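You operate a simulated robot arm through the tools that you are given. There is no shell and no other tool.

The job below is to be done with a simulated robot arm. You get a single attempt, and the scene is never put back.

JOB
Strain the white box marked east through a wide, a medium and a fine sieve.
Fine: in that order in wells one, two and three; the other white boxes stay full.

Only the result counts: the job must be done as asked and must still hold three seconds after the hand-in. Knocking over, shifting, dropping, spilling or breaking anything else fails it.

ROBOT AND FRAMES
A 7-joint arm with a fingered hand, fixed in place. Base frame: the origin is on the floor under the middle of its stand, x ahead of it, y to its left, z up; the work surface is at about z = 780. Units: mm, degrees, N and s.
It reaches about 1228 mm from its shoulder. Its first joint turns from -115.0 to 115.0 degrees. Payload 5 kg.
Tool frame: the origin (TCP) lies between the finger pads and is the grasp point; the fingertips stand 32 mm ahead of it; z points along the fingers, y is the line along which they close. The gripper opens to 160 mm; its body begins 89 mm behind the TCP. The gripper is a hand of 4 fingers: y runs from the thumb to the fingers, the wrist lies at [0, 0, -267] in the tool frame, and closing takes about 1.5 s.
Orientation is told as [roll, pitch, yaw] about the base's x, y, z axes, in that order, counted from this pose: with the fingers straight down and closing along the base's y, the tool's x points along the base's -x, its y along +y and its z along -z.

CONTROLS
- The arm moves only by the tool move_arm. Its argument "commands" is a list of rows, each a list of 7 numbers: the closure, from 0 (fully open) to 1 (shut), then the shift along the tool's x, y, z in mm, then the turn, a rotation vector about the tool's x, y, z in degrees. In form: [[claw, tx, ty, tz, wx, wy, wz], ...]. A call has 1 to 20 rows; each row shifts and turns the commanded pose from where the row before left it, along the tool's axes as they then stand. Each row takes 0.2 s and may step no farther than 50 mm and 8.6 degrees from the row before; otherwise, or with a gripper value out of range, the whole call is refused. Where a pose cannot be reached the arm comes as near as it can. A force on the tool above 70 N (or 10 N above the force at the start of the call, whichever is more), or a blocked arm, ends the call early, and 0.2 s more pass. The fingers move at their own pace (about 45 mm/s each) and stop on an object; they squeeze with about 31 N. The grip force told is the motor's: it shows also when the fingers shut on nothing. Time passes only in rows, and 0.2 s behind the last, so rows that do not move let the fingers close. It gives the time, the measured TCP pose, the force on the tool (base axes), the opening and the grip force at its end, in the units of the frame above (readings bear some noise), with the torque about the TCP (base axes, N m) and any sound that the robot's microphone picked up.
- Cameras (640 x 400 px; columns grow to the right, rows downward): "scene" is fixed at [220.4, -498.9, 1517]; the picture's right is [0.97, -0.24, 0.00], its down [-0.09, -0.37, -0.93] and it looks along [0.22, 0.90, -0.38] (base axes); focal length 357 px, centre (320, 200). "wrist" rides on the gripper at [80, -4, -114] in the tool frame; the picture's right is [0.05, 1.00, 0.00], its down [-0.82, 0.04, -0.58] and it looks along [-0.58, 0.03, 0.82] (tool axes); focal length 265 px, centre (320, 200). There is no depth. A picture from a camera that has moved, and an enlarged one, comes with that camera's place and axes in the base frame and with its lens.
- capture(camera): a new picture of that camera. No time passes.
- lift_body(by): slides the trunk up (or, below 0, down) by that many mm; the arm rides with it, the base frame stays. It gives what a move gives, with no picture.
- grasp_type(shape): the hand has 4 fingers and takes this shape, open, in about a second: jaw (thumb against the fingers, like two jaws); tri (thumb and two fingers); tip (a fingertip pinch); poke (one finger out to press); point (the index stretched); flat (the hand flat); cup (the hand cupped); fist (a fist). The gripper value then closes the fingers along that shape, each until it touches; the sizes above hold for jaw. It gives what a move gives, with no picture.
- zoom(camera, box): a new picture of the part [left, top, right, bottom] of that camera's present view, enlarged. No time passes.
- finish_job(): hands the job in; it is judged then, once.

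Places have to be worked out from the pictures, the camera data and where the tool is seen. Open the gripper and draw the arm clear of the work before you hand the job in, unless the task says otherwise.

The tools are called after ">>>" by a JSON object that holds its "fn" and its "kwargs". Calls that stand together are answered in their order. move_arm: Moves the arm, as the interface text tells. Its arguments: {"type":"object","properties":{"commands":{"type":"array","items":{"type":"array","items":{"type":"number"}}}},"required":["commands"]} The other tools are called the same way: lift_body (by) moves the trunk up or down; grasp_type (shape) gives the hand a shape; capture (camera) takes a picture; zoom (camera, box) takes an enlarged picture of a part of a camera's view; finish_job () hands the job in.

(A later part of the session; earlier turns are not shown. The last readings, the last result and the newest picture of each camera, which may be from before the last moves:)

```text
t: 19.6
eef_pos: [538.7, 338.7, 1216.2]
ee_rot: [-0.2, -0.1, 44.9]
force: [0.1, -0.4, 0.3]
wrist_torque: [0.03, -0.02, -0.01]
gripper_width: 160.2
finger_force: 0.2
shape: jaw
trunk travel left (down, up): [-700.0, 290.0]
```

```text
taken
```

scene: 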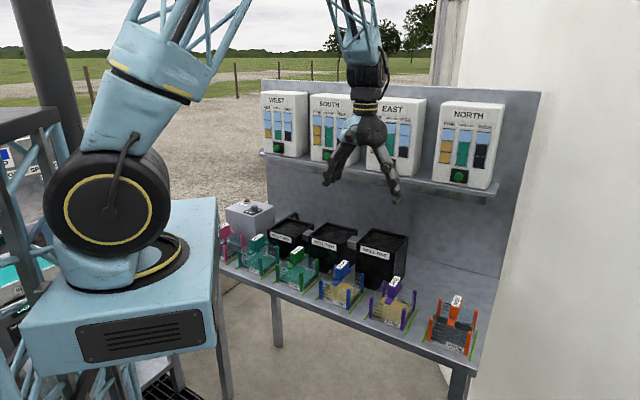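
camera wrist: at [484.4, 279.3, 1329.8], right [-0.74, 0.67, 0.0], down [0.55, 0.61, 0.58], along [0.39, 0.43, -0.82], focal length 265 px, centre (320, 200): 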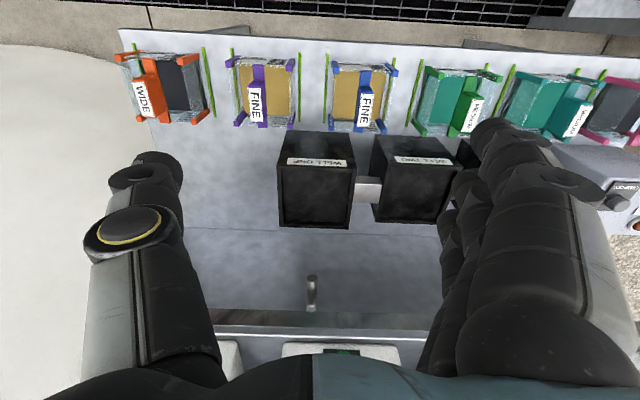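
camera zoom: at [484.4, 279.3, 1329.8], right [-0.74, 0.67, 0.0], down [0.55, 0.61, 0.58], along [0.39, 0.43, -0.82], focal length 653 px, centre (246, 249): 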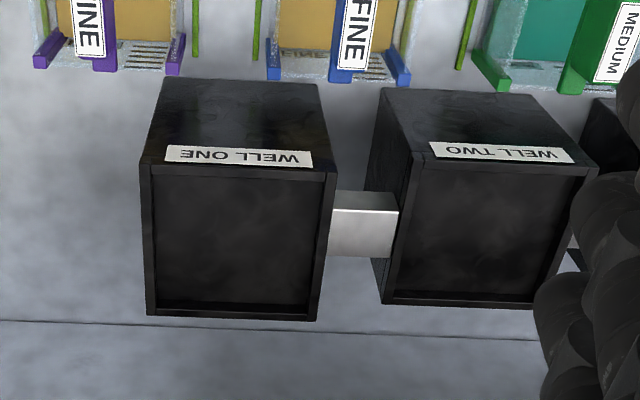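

This gives a clear overhead view of the wells. I'll zoom the scene camera on them to triangulate rim positions and heights.

>>> {"fn": "zoom", "kwargs": {"camera": "scene", "box": [340, 215, 420, 295]}}

>>> {"fn": "zoom", "kwargs": {"camera": "scene", "box": [260, 205, 370, 275]}}

>>> {"fn": "zoom", "kwargs": {"camera": "wrist", "box": [270, 120, 370, 240]}}

>>> {"fn": "zoom", "kwargs": {"camera": "wrist", "box": [340, 120, 480, 240]}}

>>> {"fn": "zoom", "kwargs": {"camera": "wrist", "box": [220, 250, 420, 360]}}

>>> {"fn": "zoom", "kwargs": {"camera": "wrist", "box": [110, 30, 310, 140]}}

>>> {"fn": "zoom", "kwargs": {"camera": "wrist", "box": [310, 40, 510, 150]}}

```text
5.00 times, centred on (380, 255) of scene
camera zoom: at [220.4, -498.9, 1517.0], right [0.97, -0.24, 0.0], down [-0.09, -0.37, -0.93], along [0.22, 0.9, -0.38], focal length 1784 px, centre (20, -75)
```

zoom: 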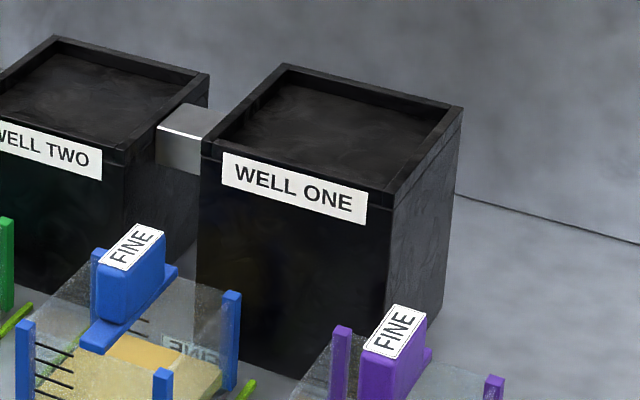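

```text
5.71 times, centred on (315, 240) of scene
camera zoom: at [220.4, -498.9, 1517.0], right [0.97, -0.24, 0.0], down [-0.09, -0.37, -0.93], along [0.22, 0.9, -0.38], focal length 2039 px, centre (349, -29)
```

zoom: 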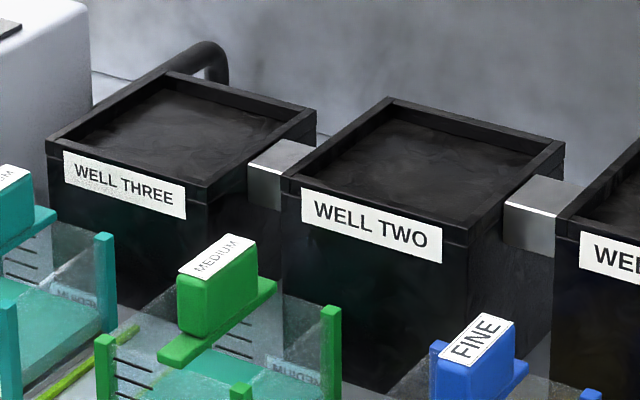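

```text
3.33 times, centred on (320, 180) of wrist
camera zoom: at [484.4, 279.3, 1329.8], right [-0.74, 0.67, 0.0], down [0.55, 0.61, 0.58], along [0.39, 0.43, -0.82], focal length 885 px, centre (320, 267)
```

zoom: 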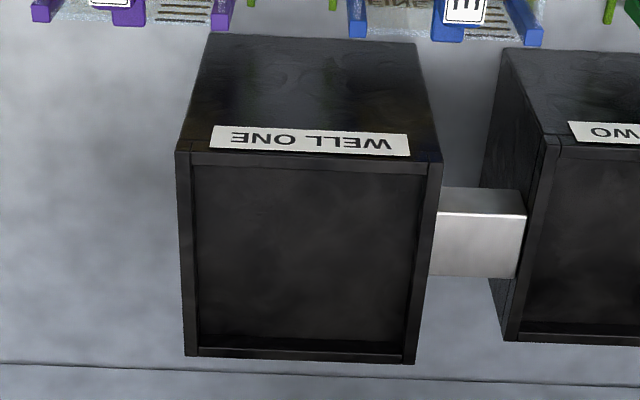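

```text
3.33 times, centred on (410, 180) of wrist
camera zoom: at [484.4, 279.3, 1329.8], right [-0.74, 0.67, 0.0], down [0.55, 0.61, 0.58], along [0.39, 0.43, -0.82], focal length 885 px, centre (20, 267)
```

zoom: 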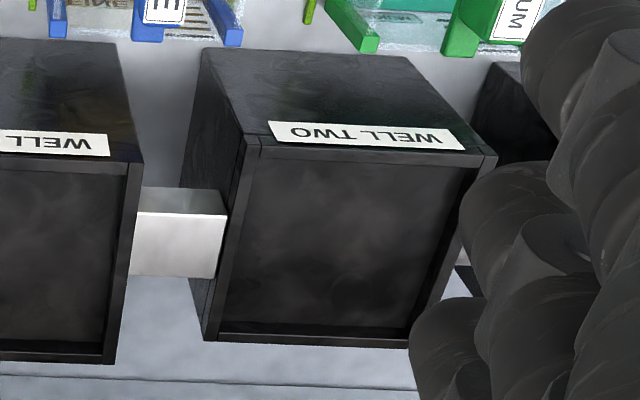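

```text
3.20 times, centred on (320, 305) of wrist
camera zoom: at [484.4, 279.3, 1329.8], right [-0.74, 0.67, 0.0], down [0.55, 0.61, 0.58], along [0.39, 0.43, -0.82], focal length 849 px, centre (320, -136)
```

zoom: 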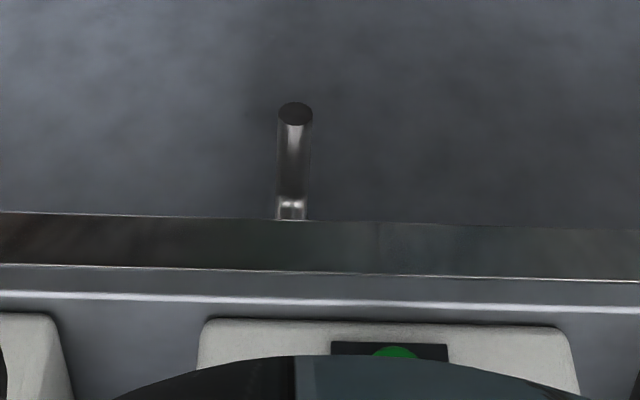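

```text
3.20 times, centred on (210, 85) of wrist
camera zoom: at [484.4, 279.3, 1329.8], right [-0.74, 0.67, 0.0], down [0.55, 0.61, 0.58], along [0.39, 0.43, -0.82], focal length 849 px, centre (672, 568)
```

zoom: 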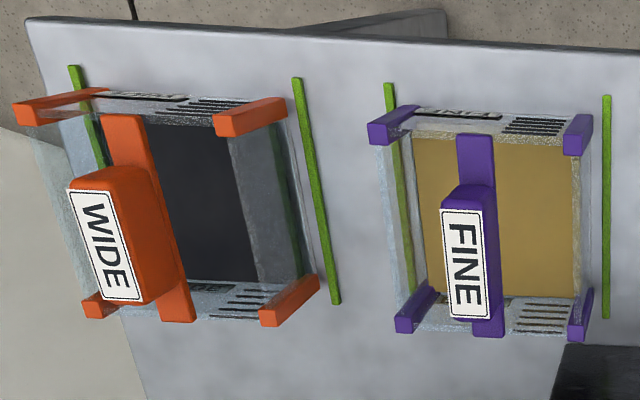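

```text
3.20 times, centred on (410, 95) of wrist
camera zoom: at [484.4, 279.3, 1329.8], right [-0.74, 0.67, 0.0], down [0.55, 0.61, 0.58], along [0.39, 0.43, -0.82], focal length 849 px, centre (32, 536)
```

zoom: 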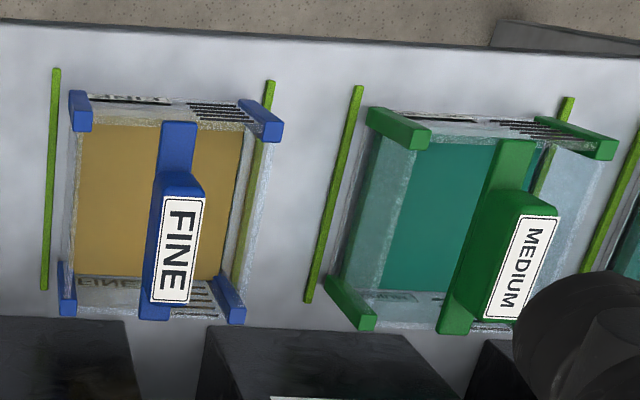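

The well one rim comes out at z≈944, s 75–206, d 745–878 (s is along the table, d is distance toward the backboard). Each sieve base is about 103 mm square, against an inner opening of about 117 mm. I'll check the bed levels of pink and green at higher magnification before choosing.

>>> {"fn": "zoom", "kwargs": {"camera": "scene", "box": [218, 240, 242, 266]}}

>>> {"fn": "zoom", "kwargs": {"camera": "scene", "box": [272, 260, 302, 290]}}

>>> {"fn": "zoom", "kwargs": {"camera": "scene", "box": [240, 250, 262, 275]}}

>>> {"fn": "zoom", "kwargs": {"camera": "scene", "box": [426, 310, 476, 355]}}

>>> {"fn": "zoom", "kwargs": {"camera": "scene", "box": [235, 195, 275, 225]}}

```text
15.38 times, centred on (230, 253) of scene
camera zoom: at [220.4, -498.9, 1517.0], right [0.97, -0.24, 0.0], down [-0.09, -0.37, -0.93], along [0.22, 0.9, -0.38], focal length 5489 px, centre (1705, -615)
```

zoom: 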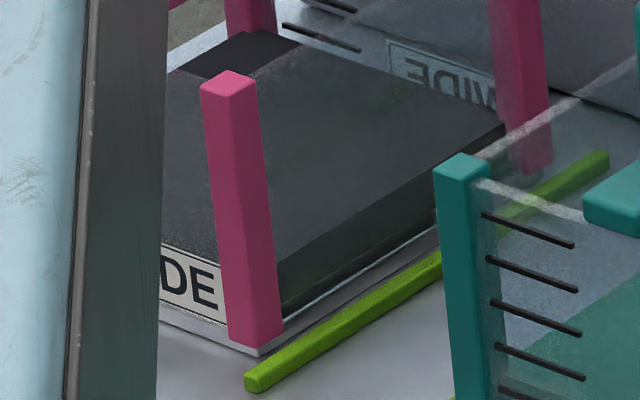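

```text
13.33 times, centred on (287, 275) of scene
camera zoom: at [220.4, -498.9, 1517.0], right [0.97, -0.24, 0.0], down [-0.09, -0.37, -0.93], along [0.22, 0.9, -0.38], focal length 4757 px, centre (760, -800)
```

zoom: 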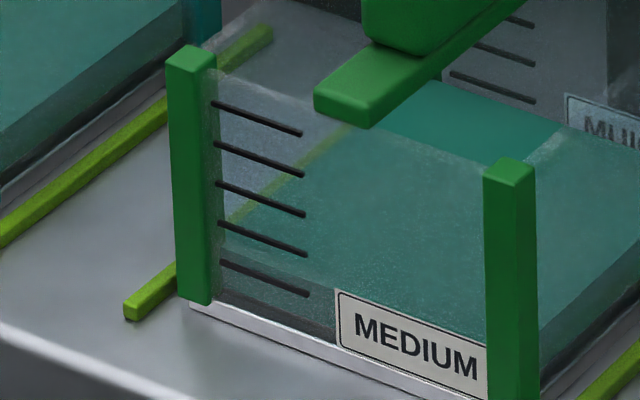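

```text
16.00 times, centred on (251, 262) of scene
camera zoom: at [220.4, -498.9, 1517.0], right [0.97, -0.24, 0.0], down [-0.09, -0.37, -0.93], along [0.22, 0.9, -0.38], focal length 5708 px, centre (1424, -800)
```

zoom: 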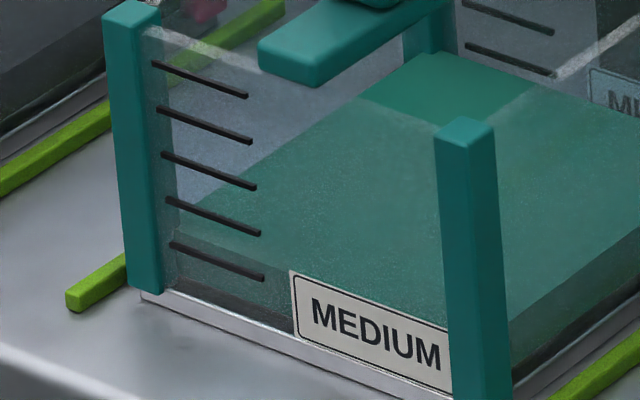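

```text
8.89 times, centred on (451, 332) of scene
camera zoom: at [220.4, -498.9, 1517.0], right [0.97, -0.24, 0.0], down [-0.09, -0.37, -0.93], along [0.22, 0.9, -0.38], focal length 3171 px, centre (-844, -978)
```

zoom: 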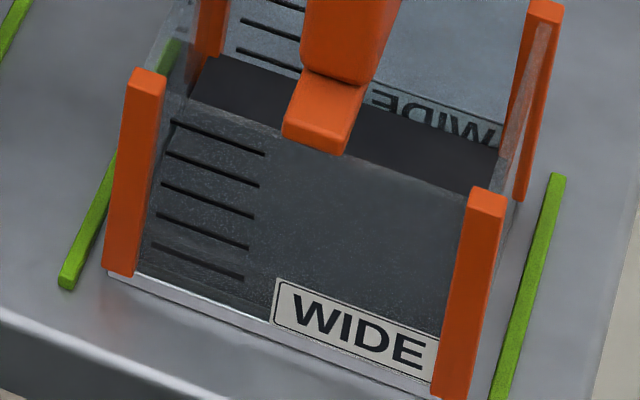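

```text
13.33 times, centred on (255, 210) of scene
camera zoom: at [220.4, -498.9, 1517.0], right [0.97, -0.24, 0.0], down [-0.09, -0.37, -0.93], along [0.22, 0.9, -0.38], focal length 4757 px, centre (1187, 67)
```

zoom: 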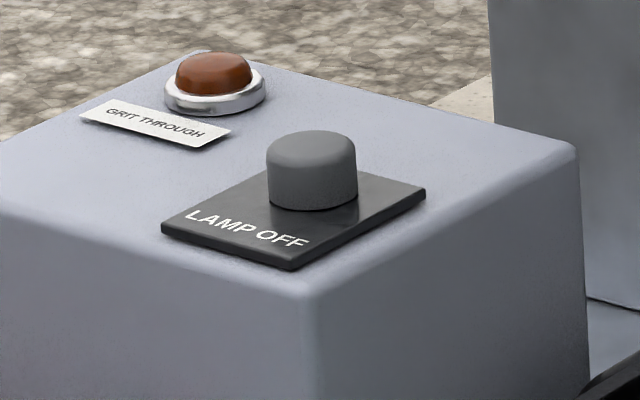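

All six sieve beds match: each sits just above the lowest mark. Any wide, medium and fine sieve will therefore do, and I'll use orange (WIDE), green (MEDIUM) and blue (FINE). Moving above the orange handle (s≈415, d≈665).

>>> {"fn": "move_arm", "kwargs": {"commands": [[0, -7.3, -45.7, 0, 0, 0, 0], [0, -7.3, -45.7, 0, 0, 0, 0], [0, -7.3, -45.7, 0, 0, 0, 0], [0, -7.3, -45.7, 0, 0, 0, 0], [0, -7.3, -45.7, 0, 0, 0, 0], [0, -7.3, -45.7, 0, 0, 0, 0], [0, 0, 0, 40, 0, 0, 0], [0, 0, 0, 40, 0, 0, 0], [0, 0, 0, 40, 0, 0, 0], [0, 0, 0, 0, 0, 0, 0]]}}

>>> {"fn": "capture", "kwargs": {"camera": "wrist"}}

>>> {"fn": "capture", "kwargs": {"camera": "scene"}}

```text
t: 21.8
eef_pos: [764.3, 178.7, 1097.9]
ee_rot: [-0.1, 0.1, 44.9]
force: [0.5, 0.4, 0.3]
wrist_torque: [0.03, -0.04, -0.01]
gripper_width: 159.9
finger_force: 0.1
shape: jaw
trunk travel left (down, up): [-700.0, 290.0]
```

```text
taken
camera wrist: at [710.3, 118.7, 1212.2], right [-0.74, 0.67, 0.0], down [0.55, 0.61, 0.58], along [0.39, 0.43, -0.82], focal length 265 px, centre (320, 200)
```

wrist: 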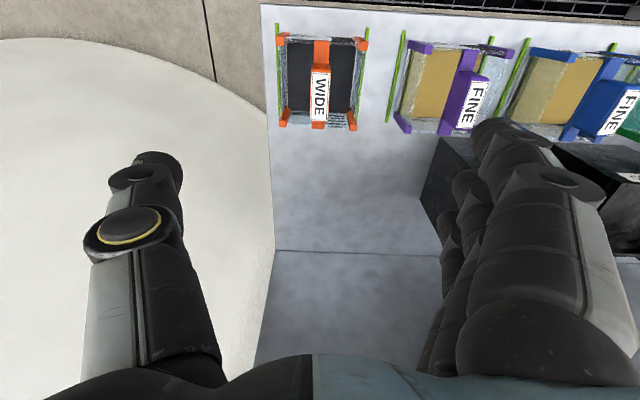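

```text
taken
```

scene: 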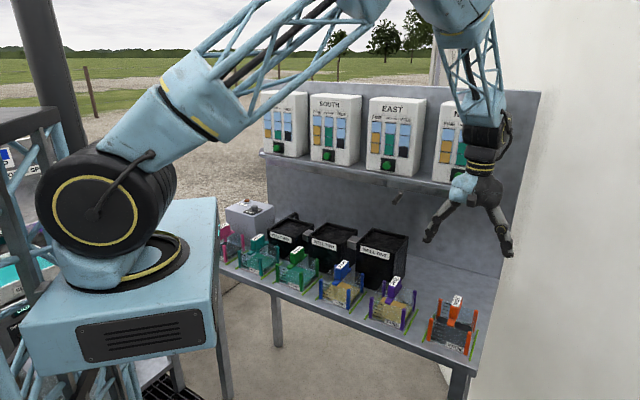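

The hand is above orange. I'll zoom to measure the handle's offset from the TCP.

>>> {"fn": "zoom", "kwargs": {"camera": "wrist", "box": [260, 20, 380, 140]}}

```text
3.33 times, centred on (320, 80) of wrist
camera zoom: at [710.3, 118.7, 1212.2], right [-0.74, 0.67, 0.0], down [0.55, 0.61, 0.58], along [0.39, 0.43, -0.82], focal length 885 px, centre (320, 600)
```

zoom: 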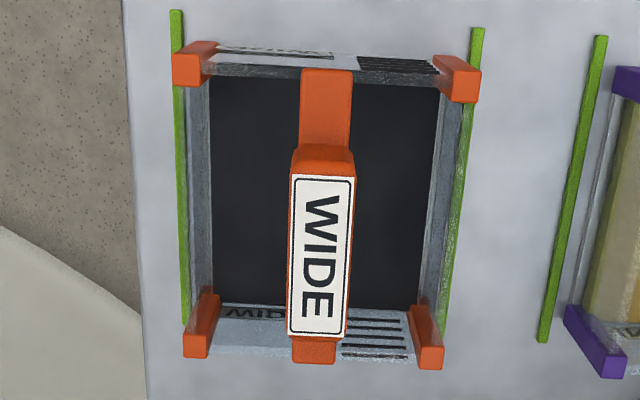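

The handle centre is at about (763, 176), with its top near z≈903 and the post tops near z≈860. Before descending I'll partly close the hand in free air to see how the fingertips travel.

>>> {"fn": "move_arm", "kwargs": {"commands": [[0.8, 0, 0, 0, 0, 0, 0], [0.8, 0, 0, 0, 0, 0, 0], [0.8, 0, 0, 0, 0, 0, 0], [0.8, 0, 0, 0, 0, 0, 0], [0.8, 0, 0, 0, 0, 0, 0], [0.8, 0, 0, 0, 0, 0, 0], [0.8, 0, 0, 0, 0, 0, 0], [0.8, 0, 0, 0, 0, 0, 0], [0.8, 0, 0, 0, 0, 0, 0]]}}

>>> {"fn": "zoom", "kwargs": {"camera": "scene", "box": [400, 120, 560, 280]}}

>>> {"fn": "capture", "kwargs": {"camera": "wrist"}}

```text
t: 23.8
eef_pos: [764.7, 178.6, 1098.8]
ee_rot: [0.0, 0.0, 44.9]
force: [-0.2, -0.8, 0.5]
wrist_torque: [-0.02, -0.01, 0.01]
gripper_width: 32.7
finger_force: 0.0
shape: jaw
trunk travel left (down, up): [-700.0, 290.0]
```

```text
2.50 times, centred on (480, 200) of scene
camera zoom: at [220.4, -498.9, 1517.0], right [0.97, -0.24, 0.0], down [-0.09, -0.37, -0.93], along [0.22, 0.9, -0.38], focal length 892 px, centre (-80, 200)
```

zoom: 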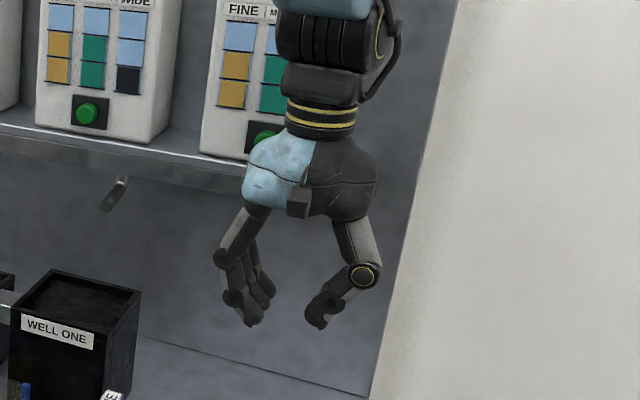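

```text
taken
camera wrist: at [710.5, 118.8, 1212.1], right [-0.74, 0.67, 0.0], down [0.55, 0.61, 0.58], along [0.39, 0.43, -0.82], focal length 265 px, centre (320, 200)
```

wrist: 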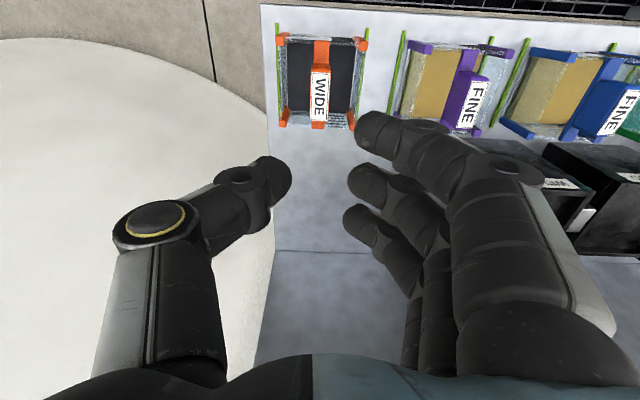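

In jaw shape the three fingers span about 90 mm, wider than the 58 mm handle. I'll see how the "tri" shape compares while still clear.

>>> {"fn": "grasp_type", "kwargs": {"shape": "tri"}}

>>> {"fn": "capture", "kwargs": {"camera": "wrist"}}

>>> {"fn": "move_arm", "kwargs": {"commands": [[0.8, 0, 0, 0, 0, 0, 0], [0.8, 0, 0, 0, 0, 0, 0], [0.8, 0, 0, 0, 0, 0, 0], [0.8, 0, 0, 0, 0, 0, 0], [0.8, 0, 0, 0, 0, 0, 0], [0.8, 0, 0, 0, 0, 0, 0], [0.8, 0, 0, 0, 0, 0, 0], [0.8, 0, 0, 0, 0, 0, 0], [0.8, 0, 0, 0, 0, 0, 0]]}}

>>> {"fn": "capture", "kwargs": {"camera": "wrist"}}

>>> {"fn": "zoom", "kwargs": {"camera": "scene", "box": [400, 120, 560, 280]}}

```text
t: 24.7
eef_pos: [764.4, 177.5, 1097.4]
ee_rot: [-0.2, 0.0, 44.8]
force: [-0.7, 0.8, 0.5]
wrist_torque: [-0.04, 0.03, -0.02]
gripper_width: 160.0
finger_force: 0.0
shape: tri
trunk travel left (down, up): [-700.0, 290.0]
```

```text
taken
camera wrist: at [710.5, 118.8, 1212.1], right [-0.74, 0.67, 0.0], down [0.55, 0.61, 0.58], along [0.39, 0.43, -0.82], focal length 265 px, centre (320, 200)
```

wrist: 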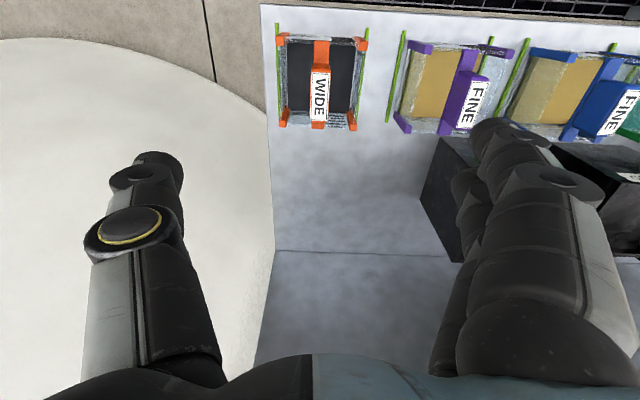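

```text
t: 26.7
eef_pos: [764.7, 179.1, 1098.7]
ee_rot: [-0.1, 0.0, 44.8]
force: [0.6, -0.4, 0.2]
wrist_torque: [0.02, 0.01, -0.02]
gripper_width: 32.4
finger_force: 0.0
shape: tri
trunk travel left (down, up): [-700.0, 290.0]
```

```text
taken
camera wrist: at [710.5, 118.8, 1212.1], right [-0.74, 0.67, 0.0], down [0.55, 0.61, 0.58], along [0.39, 0.43, -0.82], focal length 265 px, centre (320, 200)
```

wrist: 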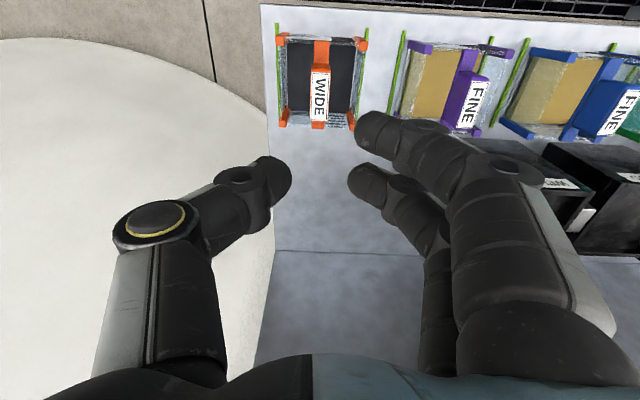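

```text
2.50 times, centred on (480, 200) of scene
camera zoom: at [220.4, -498.9, 1517.0], right [0.97, -0.24, 0.0], down [-0.09, -0.37, -0.93], along [0.22, 0.9, -0.38], focal length 892 px, centre (-80, 200)
```

zoom: 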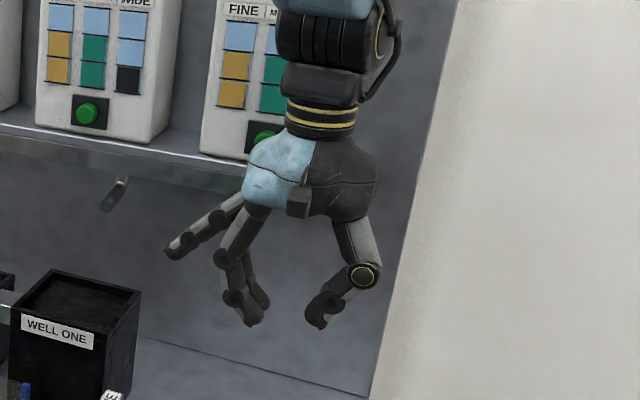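

"Tri" leaves a finger splayed out to the side, so jaw is better. I'll return to jaw, centre over the handle, and descend to z≈898 so the tips stay above the walls (z≈860).

>>> {"fn": "grasp_type", "kwargs": {"shape": "jaw"}}

>>> {"fn": "move_arm", "kwargs": {"commands": [[0, 4.4, -0.4, 40, 0, 0, 0], [0, 0, 0, 40, 0, 0, 0], [0, 0, 0, 40, 0, 0, 0], [0, 0, 0, 30, 0, 0, 0], [0, 0, 0, 0, 0, 0, 0]]}}

>>> {"fn": "capture", "kwargs": {"camera": "wrist"}}

>>> {"fn": "zoom", "kwargs": {"camera": "scene", "box": [380, 200, 540, 360]}}

```text
t: 27.6
eef_pos: [764.3, 178.6, 1097.8]
ee_rot: [-0.1, 0.1, 44.9]
force: [0.2, 0.1, 0.2]
wrist_torque: [0.04, -0.02, 0.03]
gripper_width: 159.9
finger_force: 0.1
shape: jaw
trunk travel left (down, up): [-700.0, 290.0]
```

```text
t: 28.8
eef_pos: [763.0, 172.6, 947.5]
ee_rot: [-0.1, 0.0, 44.9]
force: [0.0, 0.8, -0.1]
wrist_torque: [0.0, -0.01, 0.01]
gripper_width: 159.9
finger_force: 0.2
shape: jaw
trunk travel left (down, up): [-700.0, 290.0]
```

```text
taken
camera wrist: at [708.5, 113.5, 1060.8], right [-0.74, 0.67, 0.0], down [0.55, 0.61, 0.58], along [0.39, 0.43, -0.82], focal length 265 px, centre (320, 200)
```

wrist: 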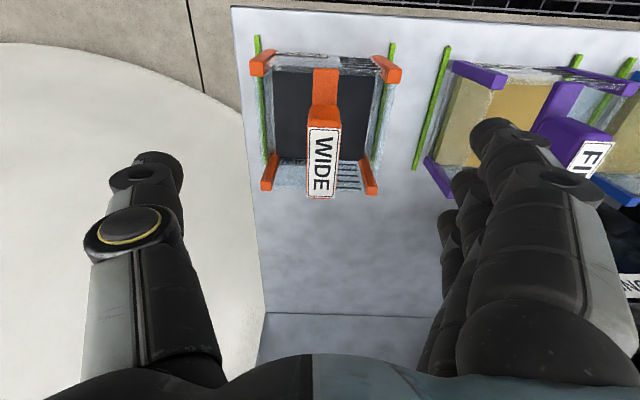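

```text
2.50 times, centred on (460, 280) of scene
camera zoom: at [220.4, -498.9, 1517.0], right [0.97, -0.24, 0.0], down [-0.09, -0.37, -0.93], along [0.22, 0.9, -0.38], focal length 892 px, centre (-30, 0)
```

zoom: 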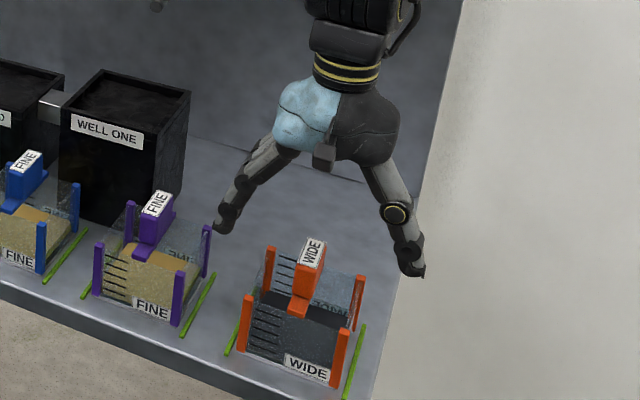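

>>> {"fn": "move_arm", "kwargs": {"commands": [[0, 0, 1.7, 20, 0, 0, 0], [0, 0, 0, 20, 0, 0, 0], [0, 0, 0, 0, 0, 0, 0]]}}

>>> {"fn": "capture", "kwargs": {"camera": "wrist"}}

>>> {"fn": "zoom", "kwargs": {"camera": "scene", "box": [420, 240, 520, 340]}}

```text
t: 29.6
eef_pos: [761.1, 173.6, 907.1]
ee_rot: [-0.1, 0.0, 44.9]
force: [-0.5, -0.2, 0.0]
wrist_torque: [0.0, -0.04, 0.02]
gripper_width: 160.0
finger_force: 0.1
shape: jaw
trunk travel left (down, up): [-700.0, 290.0]
```

```text
taken
camera wrist: at [706.5, 114.0, 1020.6], right [-0.74, 0.67, 0.0], down [0.55, 0.61, 0.58], along [0.39, 0.43, -0.82], focal length 265 px, centre (320, 200)
```

wrist: 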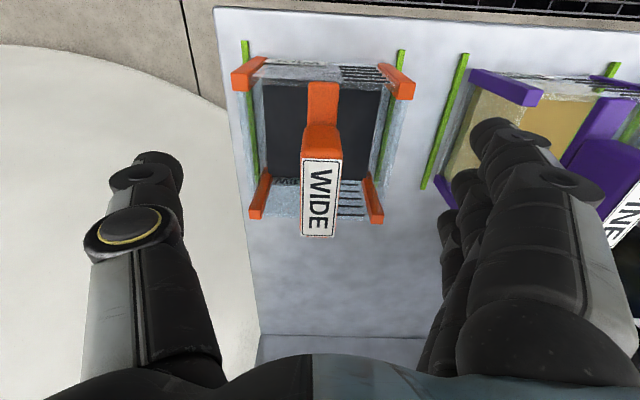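

```text
4.00 times, centred on (470, 290) of scene
camera zoom: at [220.4, -498.9, 1517.0], right [0.97, -0.24, 0.0], down [-0.09, -0.37, -0.93], along [0.22, 0.9, -0.38], focal length 1427 px, centre (-280, -160)
```

zoom: 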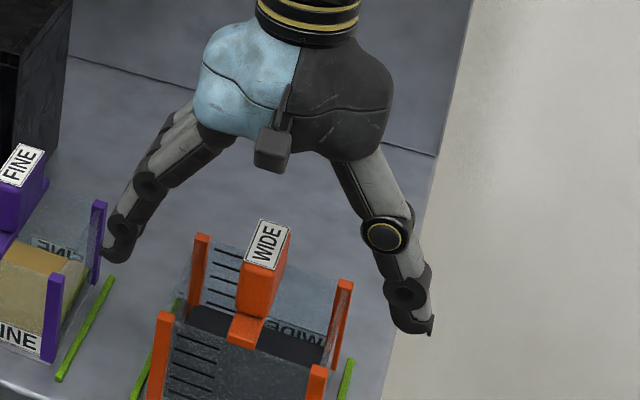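

The handle top is at z≈903.5, d≈663.5, s≈415, and the TCP is aligned within 2 mm. I'll go down 11 mm more, then close on the handle.

>>> {"fn": "move_arm", "kwargs": {"commands": [[0, -1, 0, 11, 0, 0, 0], [0, 0, 0, 0, 0, 0, 0], [0.5, 0, 0, 0, 0, 0, 0], [0.5, 0, 0, 0, 0, 0, 0], [0.5, 0, 0, 0, 0, 0, 0], [0.5, 0, 0, 0, 0, 0, 0], [0.5, 0, 0, 0, 0, 0, 0]]}}

>>> {"fn": "capture", "kwargs": {"camera": "wrist"}}

>>> {"fn": "zoom", "kwargs": {"camera": "scene", "box": [420, 240, 520, 340]}}

```text
t: 31.2
eef_pos: [760.7, 174.2, 896.0]
ee_rot: [-0.2, 0.0, 44.9]
force: [0.3, 0.2, -0.3]
wrist_torque: [-0.03, 0.01, -0.01]
gripper_width: 81.1
finger_force: 0.2
shape: jaw
trunk travel left (down, up): [-700.0, 290.0]
```

```text
taken
camera wrist: at [707.1, 114.6, 1010.2], right [-0.74, 0.67, 0.0], down [0.55, 0.61, 0.58], along [0.39, 0.43, -0.82], focal length 265 px, centre (320, 200)
```

wrist: 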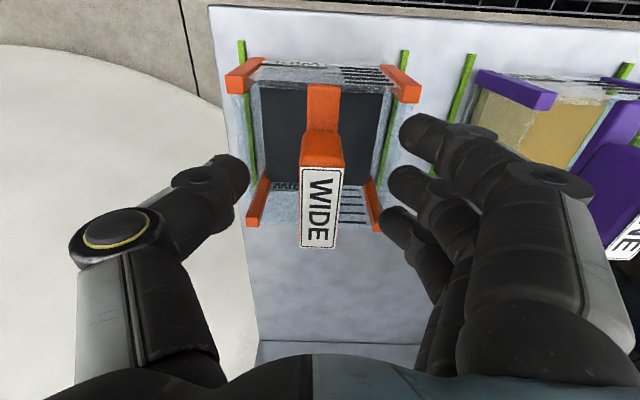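

```text
4.00 times, centred on (470, 290) of scene
camera zoom: at [220.4, -498.9, 1517.0], right [0.97, -0.24, 0.0], down [-0.09, -0.37, -0.93], along [0.22, 0.9, -0.38], focal length 1427 px, centre (-280, -160)
```

zoom: 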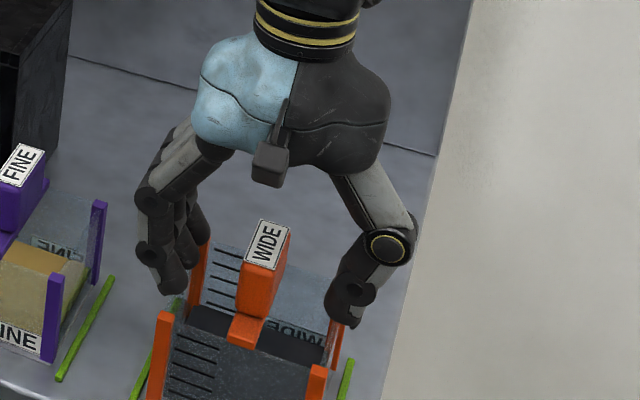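

No contact so far and the tips are passing over the walls cleanly. I'll close fully on the handle.

>>> {"fn": "move_arm", "kwargs": {"commands": [[0.75, 0, 0, 0, 0, 0, 0], [0.75, 0, 0, 0, 0, 0, 0], [0.75, 0, 0, 0, 0, 0, 0], [0.9, 0, 0, 0, 0, 0, 0], [1, 0, 0, 0, 0, 0, 0], [1, 0, 0, 0, 0, 0, 0], [1, 0, 0, 0, 0, 0, 0], [1, 0, 0, 0, 0, 0, 0]]}}

>>> {"fn": "capture", "kwargs": {"camera": "wrist"}}

>>> {"fn": "zoom", "kwargs": {"camera": "scene", "box": [420, 240, 520, 340]}}

```text
t: 33.0
eef_pos: [760.9, 174.4, 896.9]
ee_rot: [-0.2, -0.1, 44.9]
force: [0.4, -0.2, -0.3]
wrist_torque: [0.01, 0.05, 0.01]
gripper_width: 16.1
finger_force: 30.7
shape: jaw
trunk travel left (down, up): [-700.0, 290.0]
```

```text
taken
camera wrist: at [707.2, 114.6, 1010.1], right [-0.74, 0.67, 0.0], down [0.55, 0.61, 0.58], along [0.39, 0.43, -0.82], focal length 265 px, centre (320, 200)
```

wrist: 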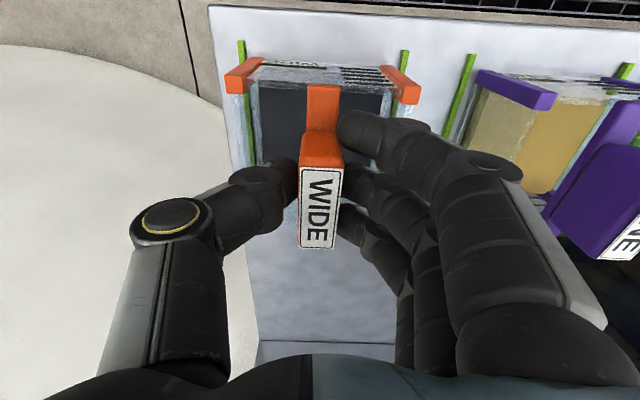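

```text
4.00 times, centred on (470, 290) of scene
camera zoom: at [220.4, -498.9, 1517.0], right [0.97, -0.24, 0.0], down [-0.09, -0.37, -0.93], along [0.22, 0.9, -0.38], focal length 1427 px, centre (-280, -160)
```

zoom: 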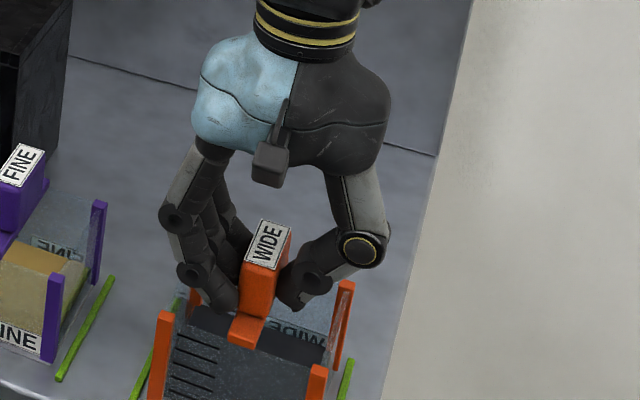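

The handle is gripped at about 31 N. I'll lift slowly and check that the sieve comes up level.

>>> {"fn": "move_arm", "kwargs": {"commands": [[1, 0, 0, -5, 0, 0, 0], [1, 0, 0, -10, 0, 0, 0], [1, 0, 0, -15, 0, 0, 0], [1, 0, 0, -20, 0, 0, 0], [1, 0, 0, 0, 0, 0, 0]]}}

>>> {"fn": "capture", "kwargs": {"camera": "wrist"}}

>>> {"fn": "zoom", "kwargs": {"camera": "scene", "box": [400, 210, 520, 360]}}

```text
t: 34.2
eef_pos: [760.1, 174.1, 945.1]
ee_rot: [-0.1, 0.1, 44.9]
force: [-0.1, 0.5, -2.0]
wrist_torque: [-0.01, 0.02, -0.01]
gripper_width: 16.4
finger_force: 30.9
shape: jaw
trunk travel left (down, up): [-700.0, 290.0]
```

```text
taken
camera wrist: at [705.2, 114.0, 1059.7], right [-0.74, 0.67, 0.0], down [0.55, 0.61, 0.58], along [0.39, 0.43, -0.82], focal length 265 px, centre (320, 200)
```

wrist: 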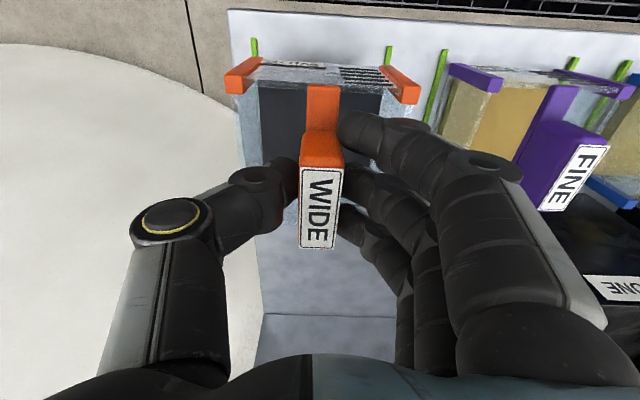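

```text
2.67 times, centred on (460, 285) of scene
camera zoom: at [220.4, -498.9, 1517.0], right [0.97, -0.24, 0.0], down [-0.09, -0.37, -0.93], along [0.22, 0.9, -0.38], focal length 951 px, centre (-53, -27)
```

zoom: 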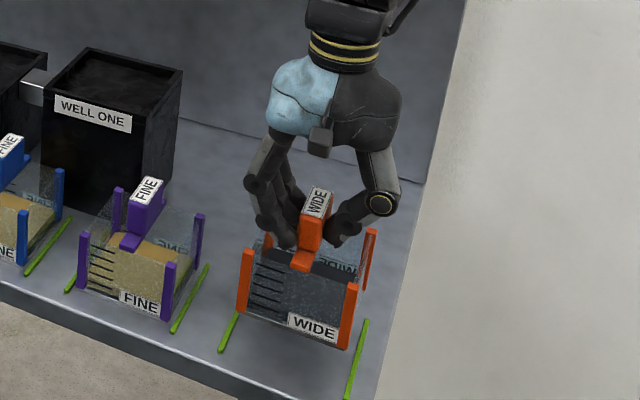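

The sieve hangs level and weighs about 0.2 kg. Rim corners from both cameras agree on well one's centre: s≈141.6, d≈811.8, z≈944. I'll raise it and carry it over, staying high.

>>> {"fn": "move_arm", "kwargs": {"commands": [[1, 0, 0, -30, 0, 0, 0], [1, 0, 0, -45, 0, 0, 0], [1, 0, 0, -45, 0, 0, 0], [1, 0, 0, -45, 0, 0, 0], [1, 0, 30, 0, 0, 0, 0], [1, 0, 45, 0, 0, 0, 0], [1, 0, 45, 0, 0, 0, 0], [1, 0, 45, 0, 0, 0, 0], [1, 0, 45, 0, 0, 0, 0], [1, 0, 40, 0, 0, 0, 0], [1, 0, 23, 0, 0, 0, 0], [1, 0, 0, 0, 0, 0, 0], [1, 0, 0, 0, 0, 0, 0]]}}

>>> {"fn": "capture", "kwargs": {"camera": "wrist"}}

>>> {"fn": "capture", "kwargs": {"camera": "scene"}}

```text
t: 37.0
eef_pos: [567.4, 367.1, 1110.1]
ee_rot: [-0.1, 0.0, 45.0]
force: [0.1, 0.1, -1.8]
wrist_torque: [-0.02, 0.0, -0.02]
gripper_width: 16.3
finger_force: 31.0
shape: jaw
trunk travel left (down, up): [-700.0, 290.0]
```

```text
taken
camera wrist: at [512.5, 307.6, 1224.4], right [-0.74, 0.67, 0.0], down [0.55, 0.61, 0.58], along [0.39, 0.43, -0.82], focal length 265 px, centre (320, 200)
```

wrist: 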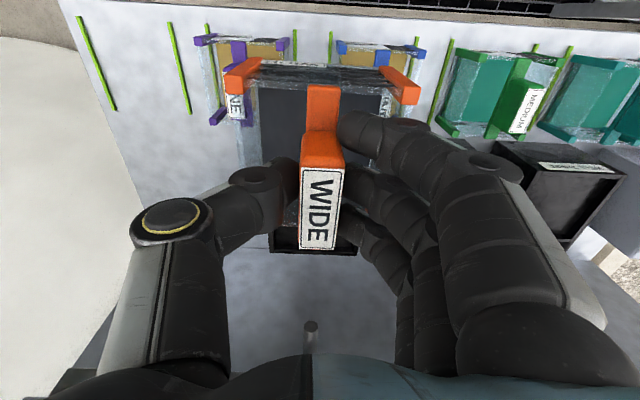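

```text
taken
```

scene: 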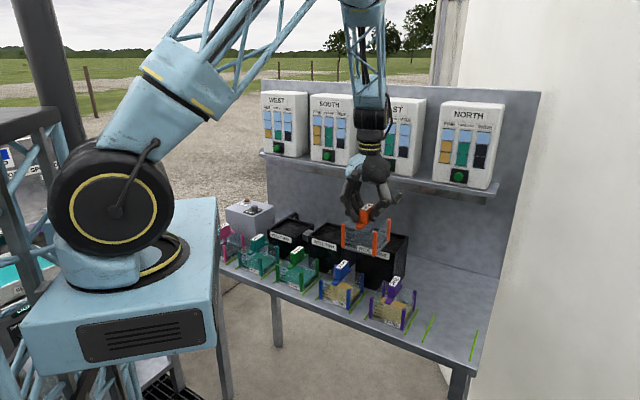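

Over the front of well one now, at s=141.6. I'll advance toward the backboard in two steps, watching the tap.

>>> {"fn": "move_arm", "kwargs": {"commands": [[1, -25, 0, 0, 0, 0, 0], [1, -35, 0, 0, 0, 0, 0], [1, -40, 0, 0, 0, 0, 0], [1, -28, 0, 0, 0, 0, 0], [1, -20.5, 0, 0, 0, 0, 0], [1, 0, 0, 0, 0, 0, 0], [1, 0, 0, 0, 0, 0, 0]]}}

>>> {"fn": "capture", "kwargs": {"camera": "wrist"}}

>>> {"fn": "zoom", "kwargs": {"camera": "scene", "box": [310, 130, 470, 290]}}

```text
t: 38.6
eef_pos: [674.2, 473.7, 1111.0]
ee_rot: [0.0, 0.2, 44.8]
force: [-0.2, -0.7, -0.9]
wrist_torque: [0.01, -0.01, -0.01]
gripper_width: 16.3
finger_force: 30.7
shape: jaw
trunk travel left (down, up): [-700.0, 290.0]
```

```text
taken
camera wrist: at [620.4, 413.6, 1223.9], right [-0.74, 0.67, 0.0], down [0.55, 0.61, 0.58], along [0.39, 0.43, -0.82], focal length 265 px, centre (320, 200)
```

wrist: 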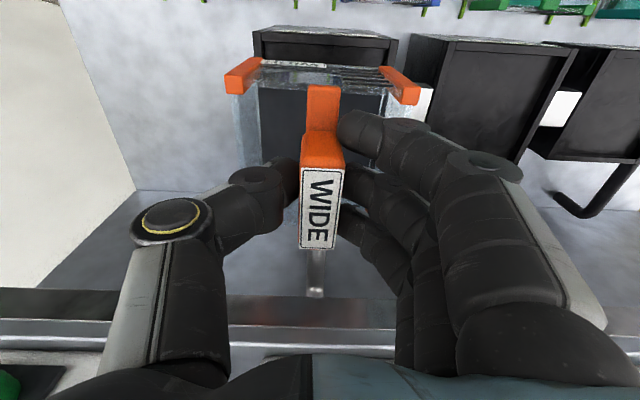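

```text
2.50 times, centred on (390, 210) of scene
camera zoom: at [220.4, -498.9, 1517.0], right [0.97, -0.24, 0.0], down [-0.09, -0.37, -0.93], along [0.22, 0.9, -0.38], focal length 892 px, centre (145, 175)
```

zoom: 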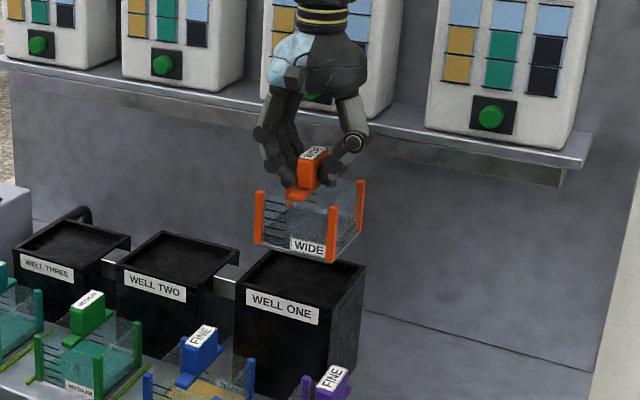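

The wrist view confirms the well-rim model to within a pixel. I'll trim 2 mm and lower until the sieve base is just above the rim, then check alignment.

>>> {"fn": "move_arm", "kwargs": {"commands": [[1, 2, 0, 10, 0, 0, 0], [1, 0, 0, 17, 0, 0, 0], [1, 0, 0, 13, 0, 0, 0], [1, 0, 0, 0, 0, 0, 0], [1, 0, 0, 0, 0, 0, 0]]}}

>>> {"fn": "capture", "kwargs": {"camera": "wrist"}}

>>> {"fn": "zoom", "kwargs": {"camera": "scene", "box": [350, 180, 420, 250]}}

```text
t: 39.8
eef_pos: [671.2, 470.5, 1071.4]
ee_rot: [-0.2, 0.1, 44.9]
force: [0.0, -0.2, -1.9]
wrist_torque: [0.0, 0.04, 0.03]
gripper_width: 16.2
finger_force: 30.8
shape: jaw
trunk travel left (down, up): [-700.0, 290.0]
```

```text
taken
camera wrist: at [617.3, 410.6, 1184.9], right [-0.74, 0.67, 0.0], down [0.55, 0.61, 0.58], along [0.39, 0.43, -0.82], focal length 265 px, centre (320, 200)
```

wrist: 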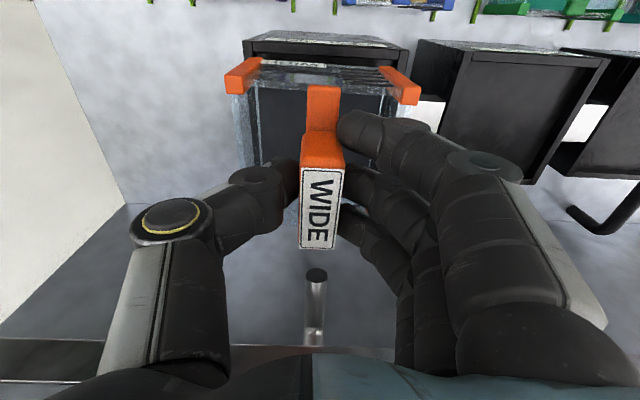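

```text
5.71 times, centred on (385, 215) of scene
camera zoom: at [220.4, -498.9, 1517.0], right [0.97, -0.24, 0.0], down [-0.09, -0.37, -0.93], along [0.22, 0.9, -0.38], focal length 2039 px, centre (-51, 114)
```

zoom: 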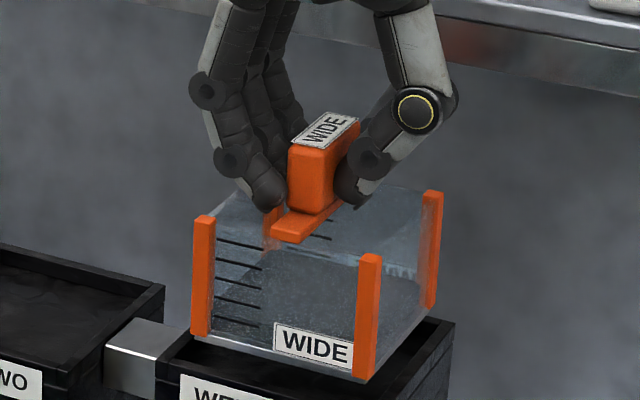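

The scene and wrist cameras disagree by a few mm on the sieve's depth offset, so I'll zoom in on both before lowering further.

>>> {"fn": "zoom", "kwargs": {"camera": "wrist", "box": [215, 25, 425, 155]}}

>>> {"fn": "zoom", "kwargs": {"camera": "scene", "box": [372, 205, 412, 255]}}

>>> {"fn": "zoom", "kwargs": {"camera": "scene", "box": [350, 215, 440, 295]}}

```text
3.05 times, centred on (320, 90) of wrist
camera zoom: at [617.3, 410.6, 1184.9], right [-0.74, 0.67, 0.0], down [0.55, 0.61, 0.58], along [0.39, 0.43, -0.82], focal length 809 px, centre (320, 535)
```

zoom: 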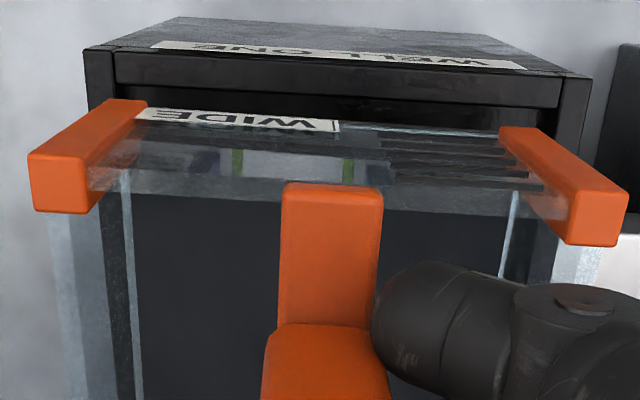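

```text
8.00 times, centred on (392, 230) of scene
camera zoom: at [220.4, -498.9, 1517.0], right [0.97, -0.24, 0.0], down [-0.09, -0.37, -0.93], along [0.22, 0.9, -0.38], focal length 2854 px, centre (-256, -40)
```

zoom: 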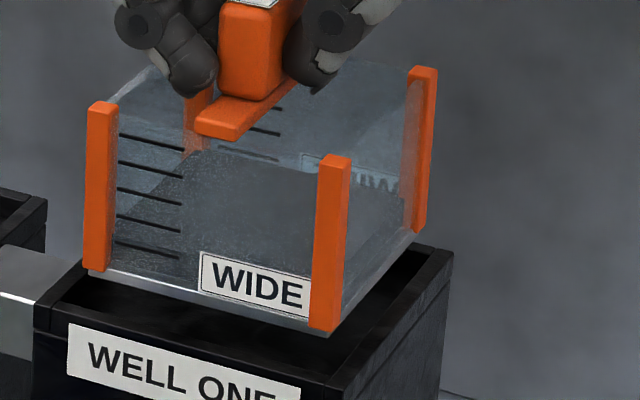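

```text
5.00 times, centred on (395, 255) of scene
camera zoom: at [220.4, -498.9, 1517.0], right [0.97, -0.24, 0.0], down [-0.09, -0.37, -0.93], along [0.22, 0.9, -0.38], focal length 1784 px, centre (-55, -75)
```

zoom: 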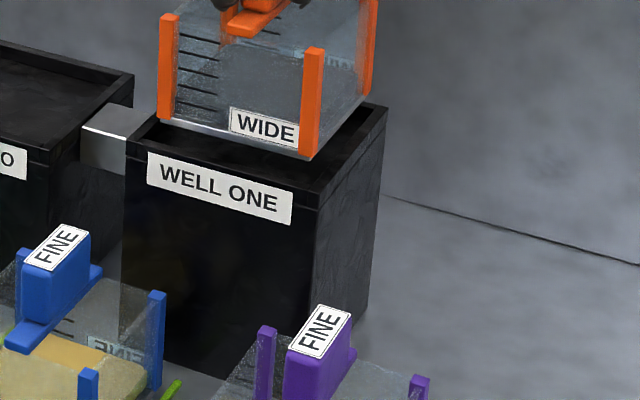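

Reconciling both views, the post bottoms sit about 5 mm above the base underside. The sieve needs about +3.8 mm in d and -2.6 mm in s. I'll apply that and come down to just above the rim.

>>> {"fn": "move_arm", "kwargs": {"commands": [[1, -3.8, 2.6, 0, 0, 0, 0], [1, 0, 0, 6, 0, 0, 0], [1, 0, 0, 0, 0, 0, 0], [1, 0, 0, 0, 0, 0, 0]]}}

>>> {"fn": "zoom", "kwargs": {"camera": "wrist", "box": [215, 25, 425, 155]}}

>>> {"fn": "zoom", "kwargs": {"camera": "scene", "box": [372, 205, 412, 255]}}

```text
t: 40.8
eef_pos: [672.3, 474.9, 1063.7]
ee_rot: [-0.1, 0.0, 44.9]
force: [-0.4, -0.5, -2.1]
wrist_torque: [-0.02, 0.02, -0.01]
gripper_width: 16.1
finger_force: 30.9
shape: jaw
trunk travel left (down, up): [-700.0, 290.0]
```

```text
3.05 times, centred on (320, 90) of wrist
camera zoom: at [618.3, 415.3, 1178.6], right [-0.74, 0.67, 0.0], down [0.55, 0.61, 0.58], along [0.39, 0.43, -0.82], focal length 809 px, centre (320, 535)
```

zoom: 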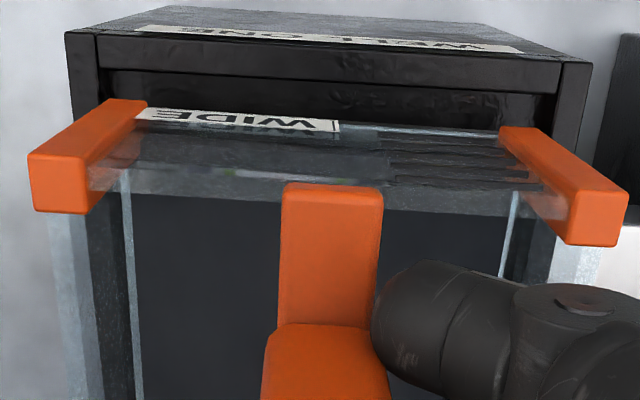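

```text
8.00 times, centred on (392, 230) of scene
camera zoom: at [220.4, -498.9, 1517.0], right [0.97, -0.24, 0.0], down [-0.09, -0.37, -0.93], along [0.22, 0.9, -0.38], focal length 2854 px, centre (-256, -40)
```

zoom: 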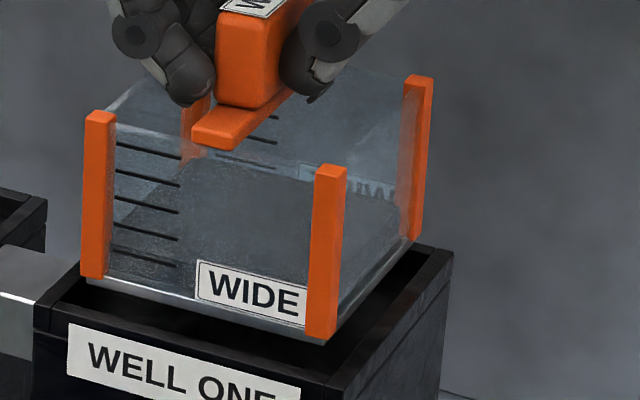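

Wrist view: the sieve is now centred sideways, with about 5.7 mm front gap of a possible 6. I'll lower into the recess in small steps, watching force.

>>> {"fn": "move_arm", "kwargs": {"commands": [[1, 0, 0.6, 3, 0, 0, 0], [1, 0, 0, 3, 0, 0, 0], [1, 0, 0, 3, 0, 0, 0], [1, 0, 0, 0, 0, 0, 0]]}}

>>> {"fn": "zoom", "kwargs": {"camera": "wrist", "box": [215, 25, 425, 155]}}

>>> {"fn": "zoom", "kwargs": {"camera": "scene", "box": [372, 205, 412, 255]}}

```text
t: 41.8
eef_pos: [673.1, 475.9, 1056.2]
ee_rot: [0.0, 0.0, 44.8]
force: [-0.1, -0.1, -1.6]
wrist_torque: [-0.01, 0.02, -0.03]
gripper_width: 16.1
finger_force: 30.5
shape: jaw
trunk travel left (down, up): [-700.0, 290.0]
```

```text
3.05 times, centred on (320, 90) of wrist
camera zoom: at [617.7, 416.3, 1169.1], right [-0.74, 0.67, 0.0], down [0.55, 0.61, 0.58], along [0.39, 0.43, -0.82], focal length 809 px, centre (320, 535)
```

zoom: 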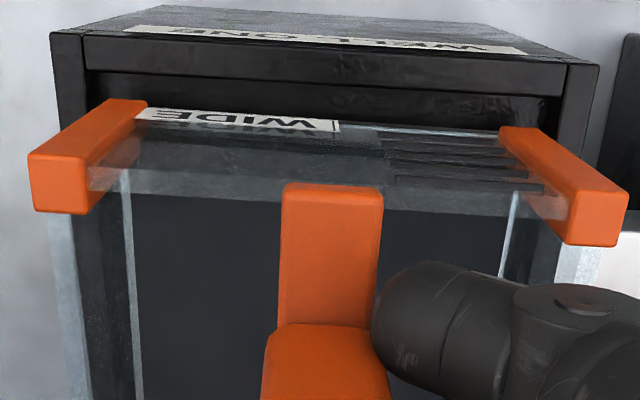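

```text
8.00 times, centred on (392, 230) of scene
camera zoom: at [220.4, -498.9, 1517.0], right [0.97, -0.24, 0.0], down [-0.09, -0.37, -0.93], along [0.22, 0.9, -0.38], focal length 2854 px, centre (-256, -40)
```

zoom: 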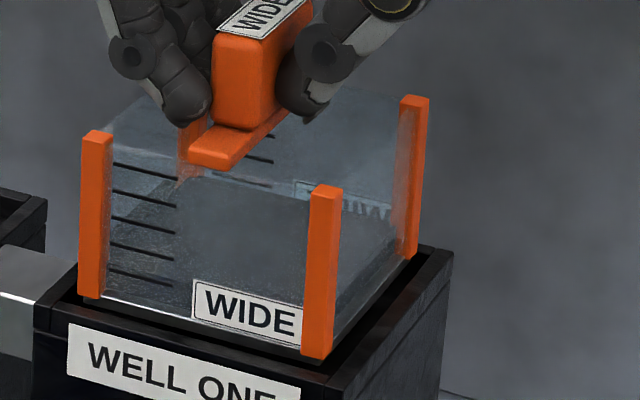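

>>> {"fn": "move_arm", "kwargs": {"commands": [[1, 0, 0, 3, 0, 0, 0], [1, 0, 0, 3, 0, 0, 0], [1, 0, 0, 0, 0, 0, 0]]}}

>>> {"fn": "zoom", "kwargs": {"camera": "scene", "box": [372, 205, 412, 255]}}

```text
t: 42.6
eef_pos: [671.1, 476.7, 1049.5]
ee_rot: [-0.1, 0.1, 44.9]
force: [0.2, 0.7, -2.8]
wrist_torque: [0.04, 0.02, -0.02]
gripper_width: 16.3
finger_force: 30.8
shape: jaw
trunk travel left (down, up): [-700.0, 290.0]
```

```text
8.00 times, centred on (392, 230) of scene
camera zoom: at [220.4, -498.9, 1517.0], right [0.97, -0.24, 0.0], down [-0.09, -0.37, -0.93], along [0.22, 0.9, -0.38], focal length 2854 px, centre (-256, -40)
```

zoom: 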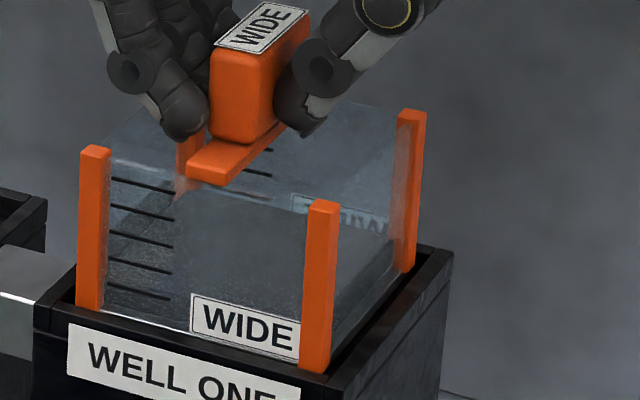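

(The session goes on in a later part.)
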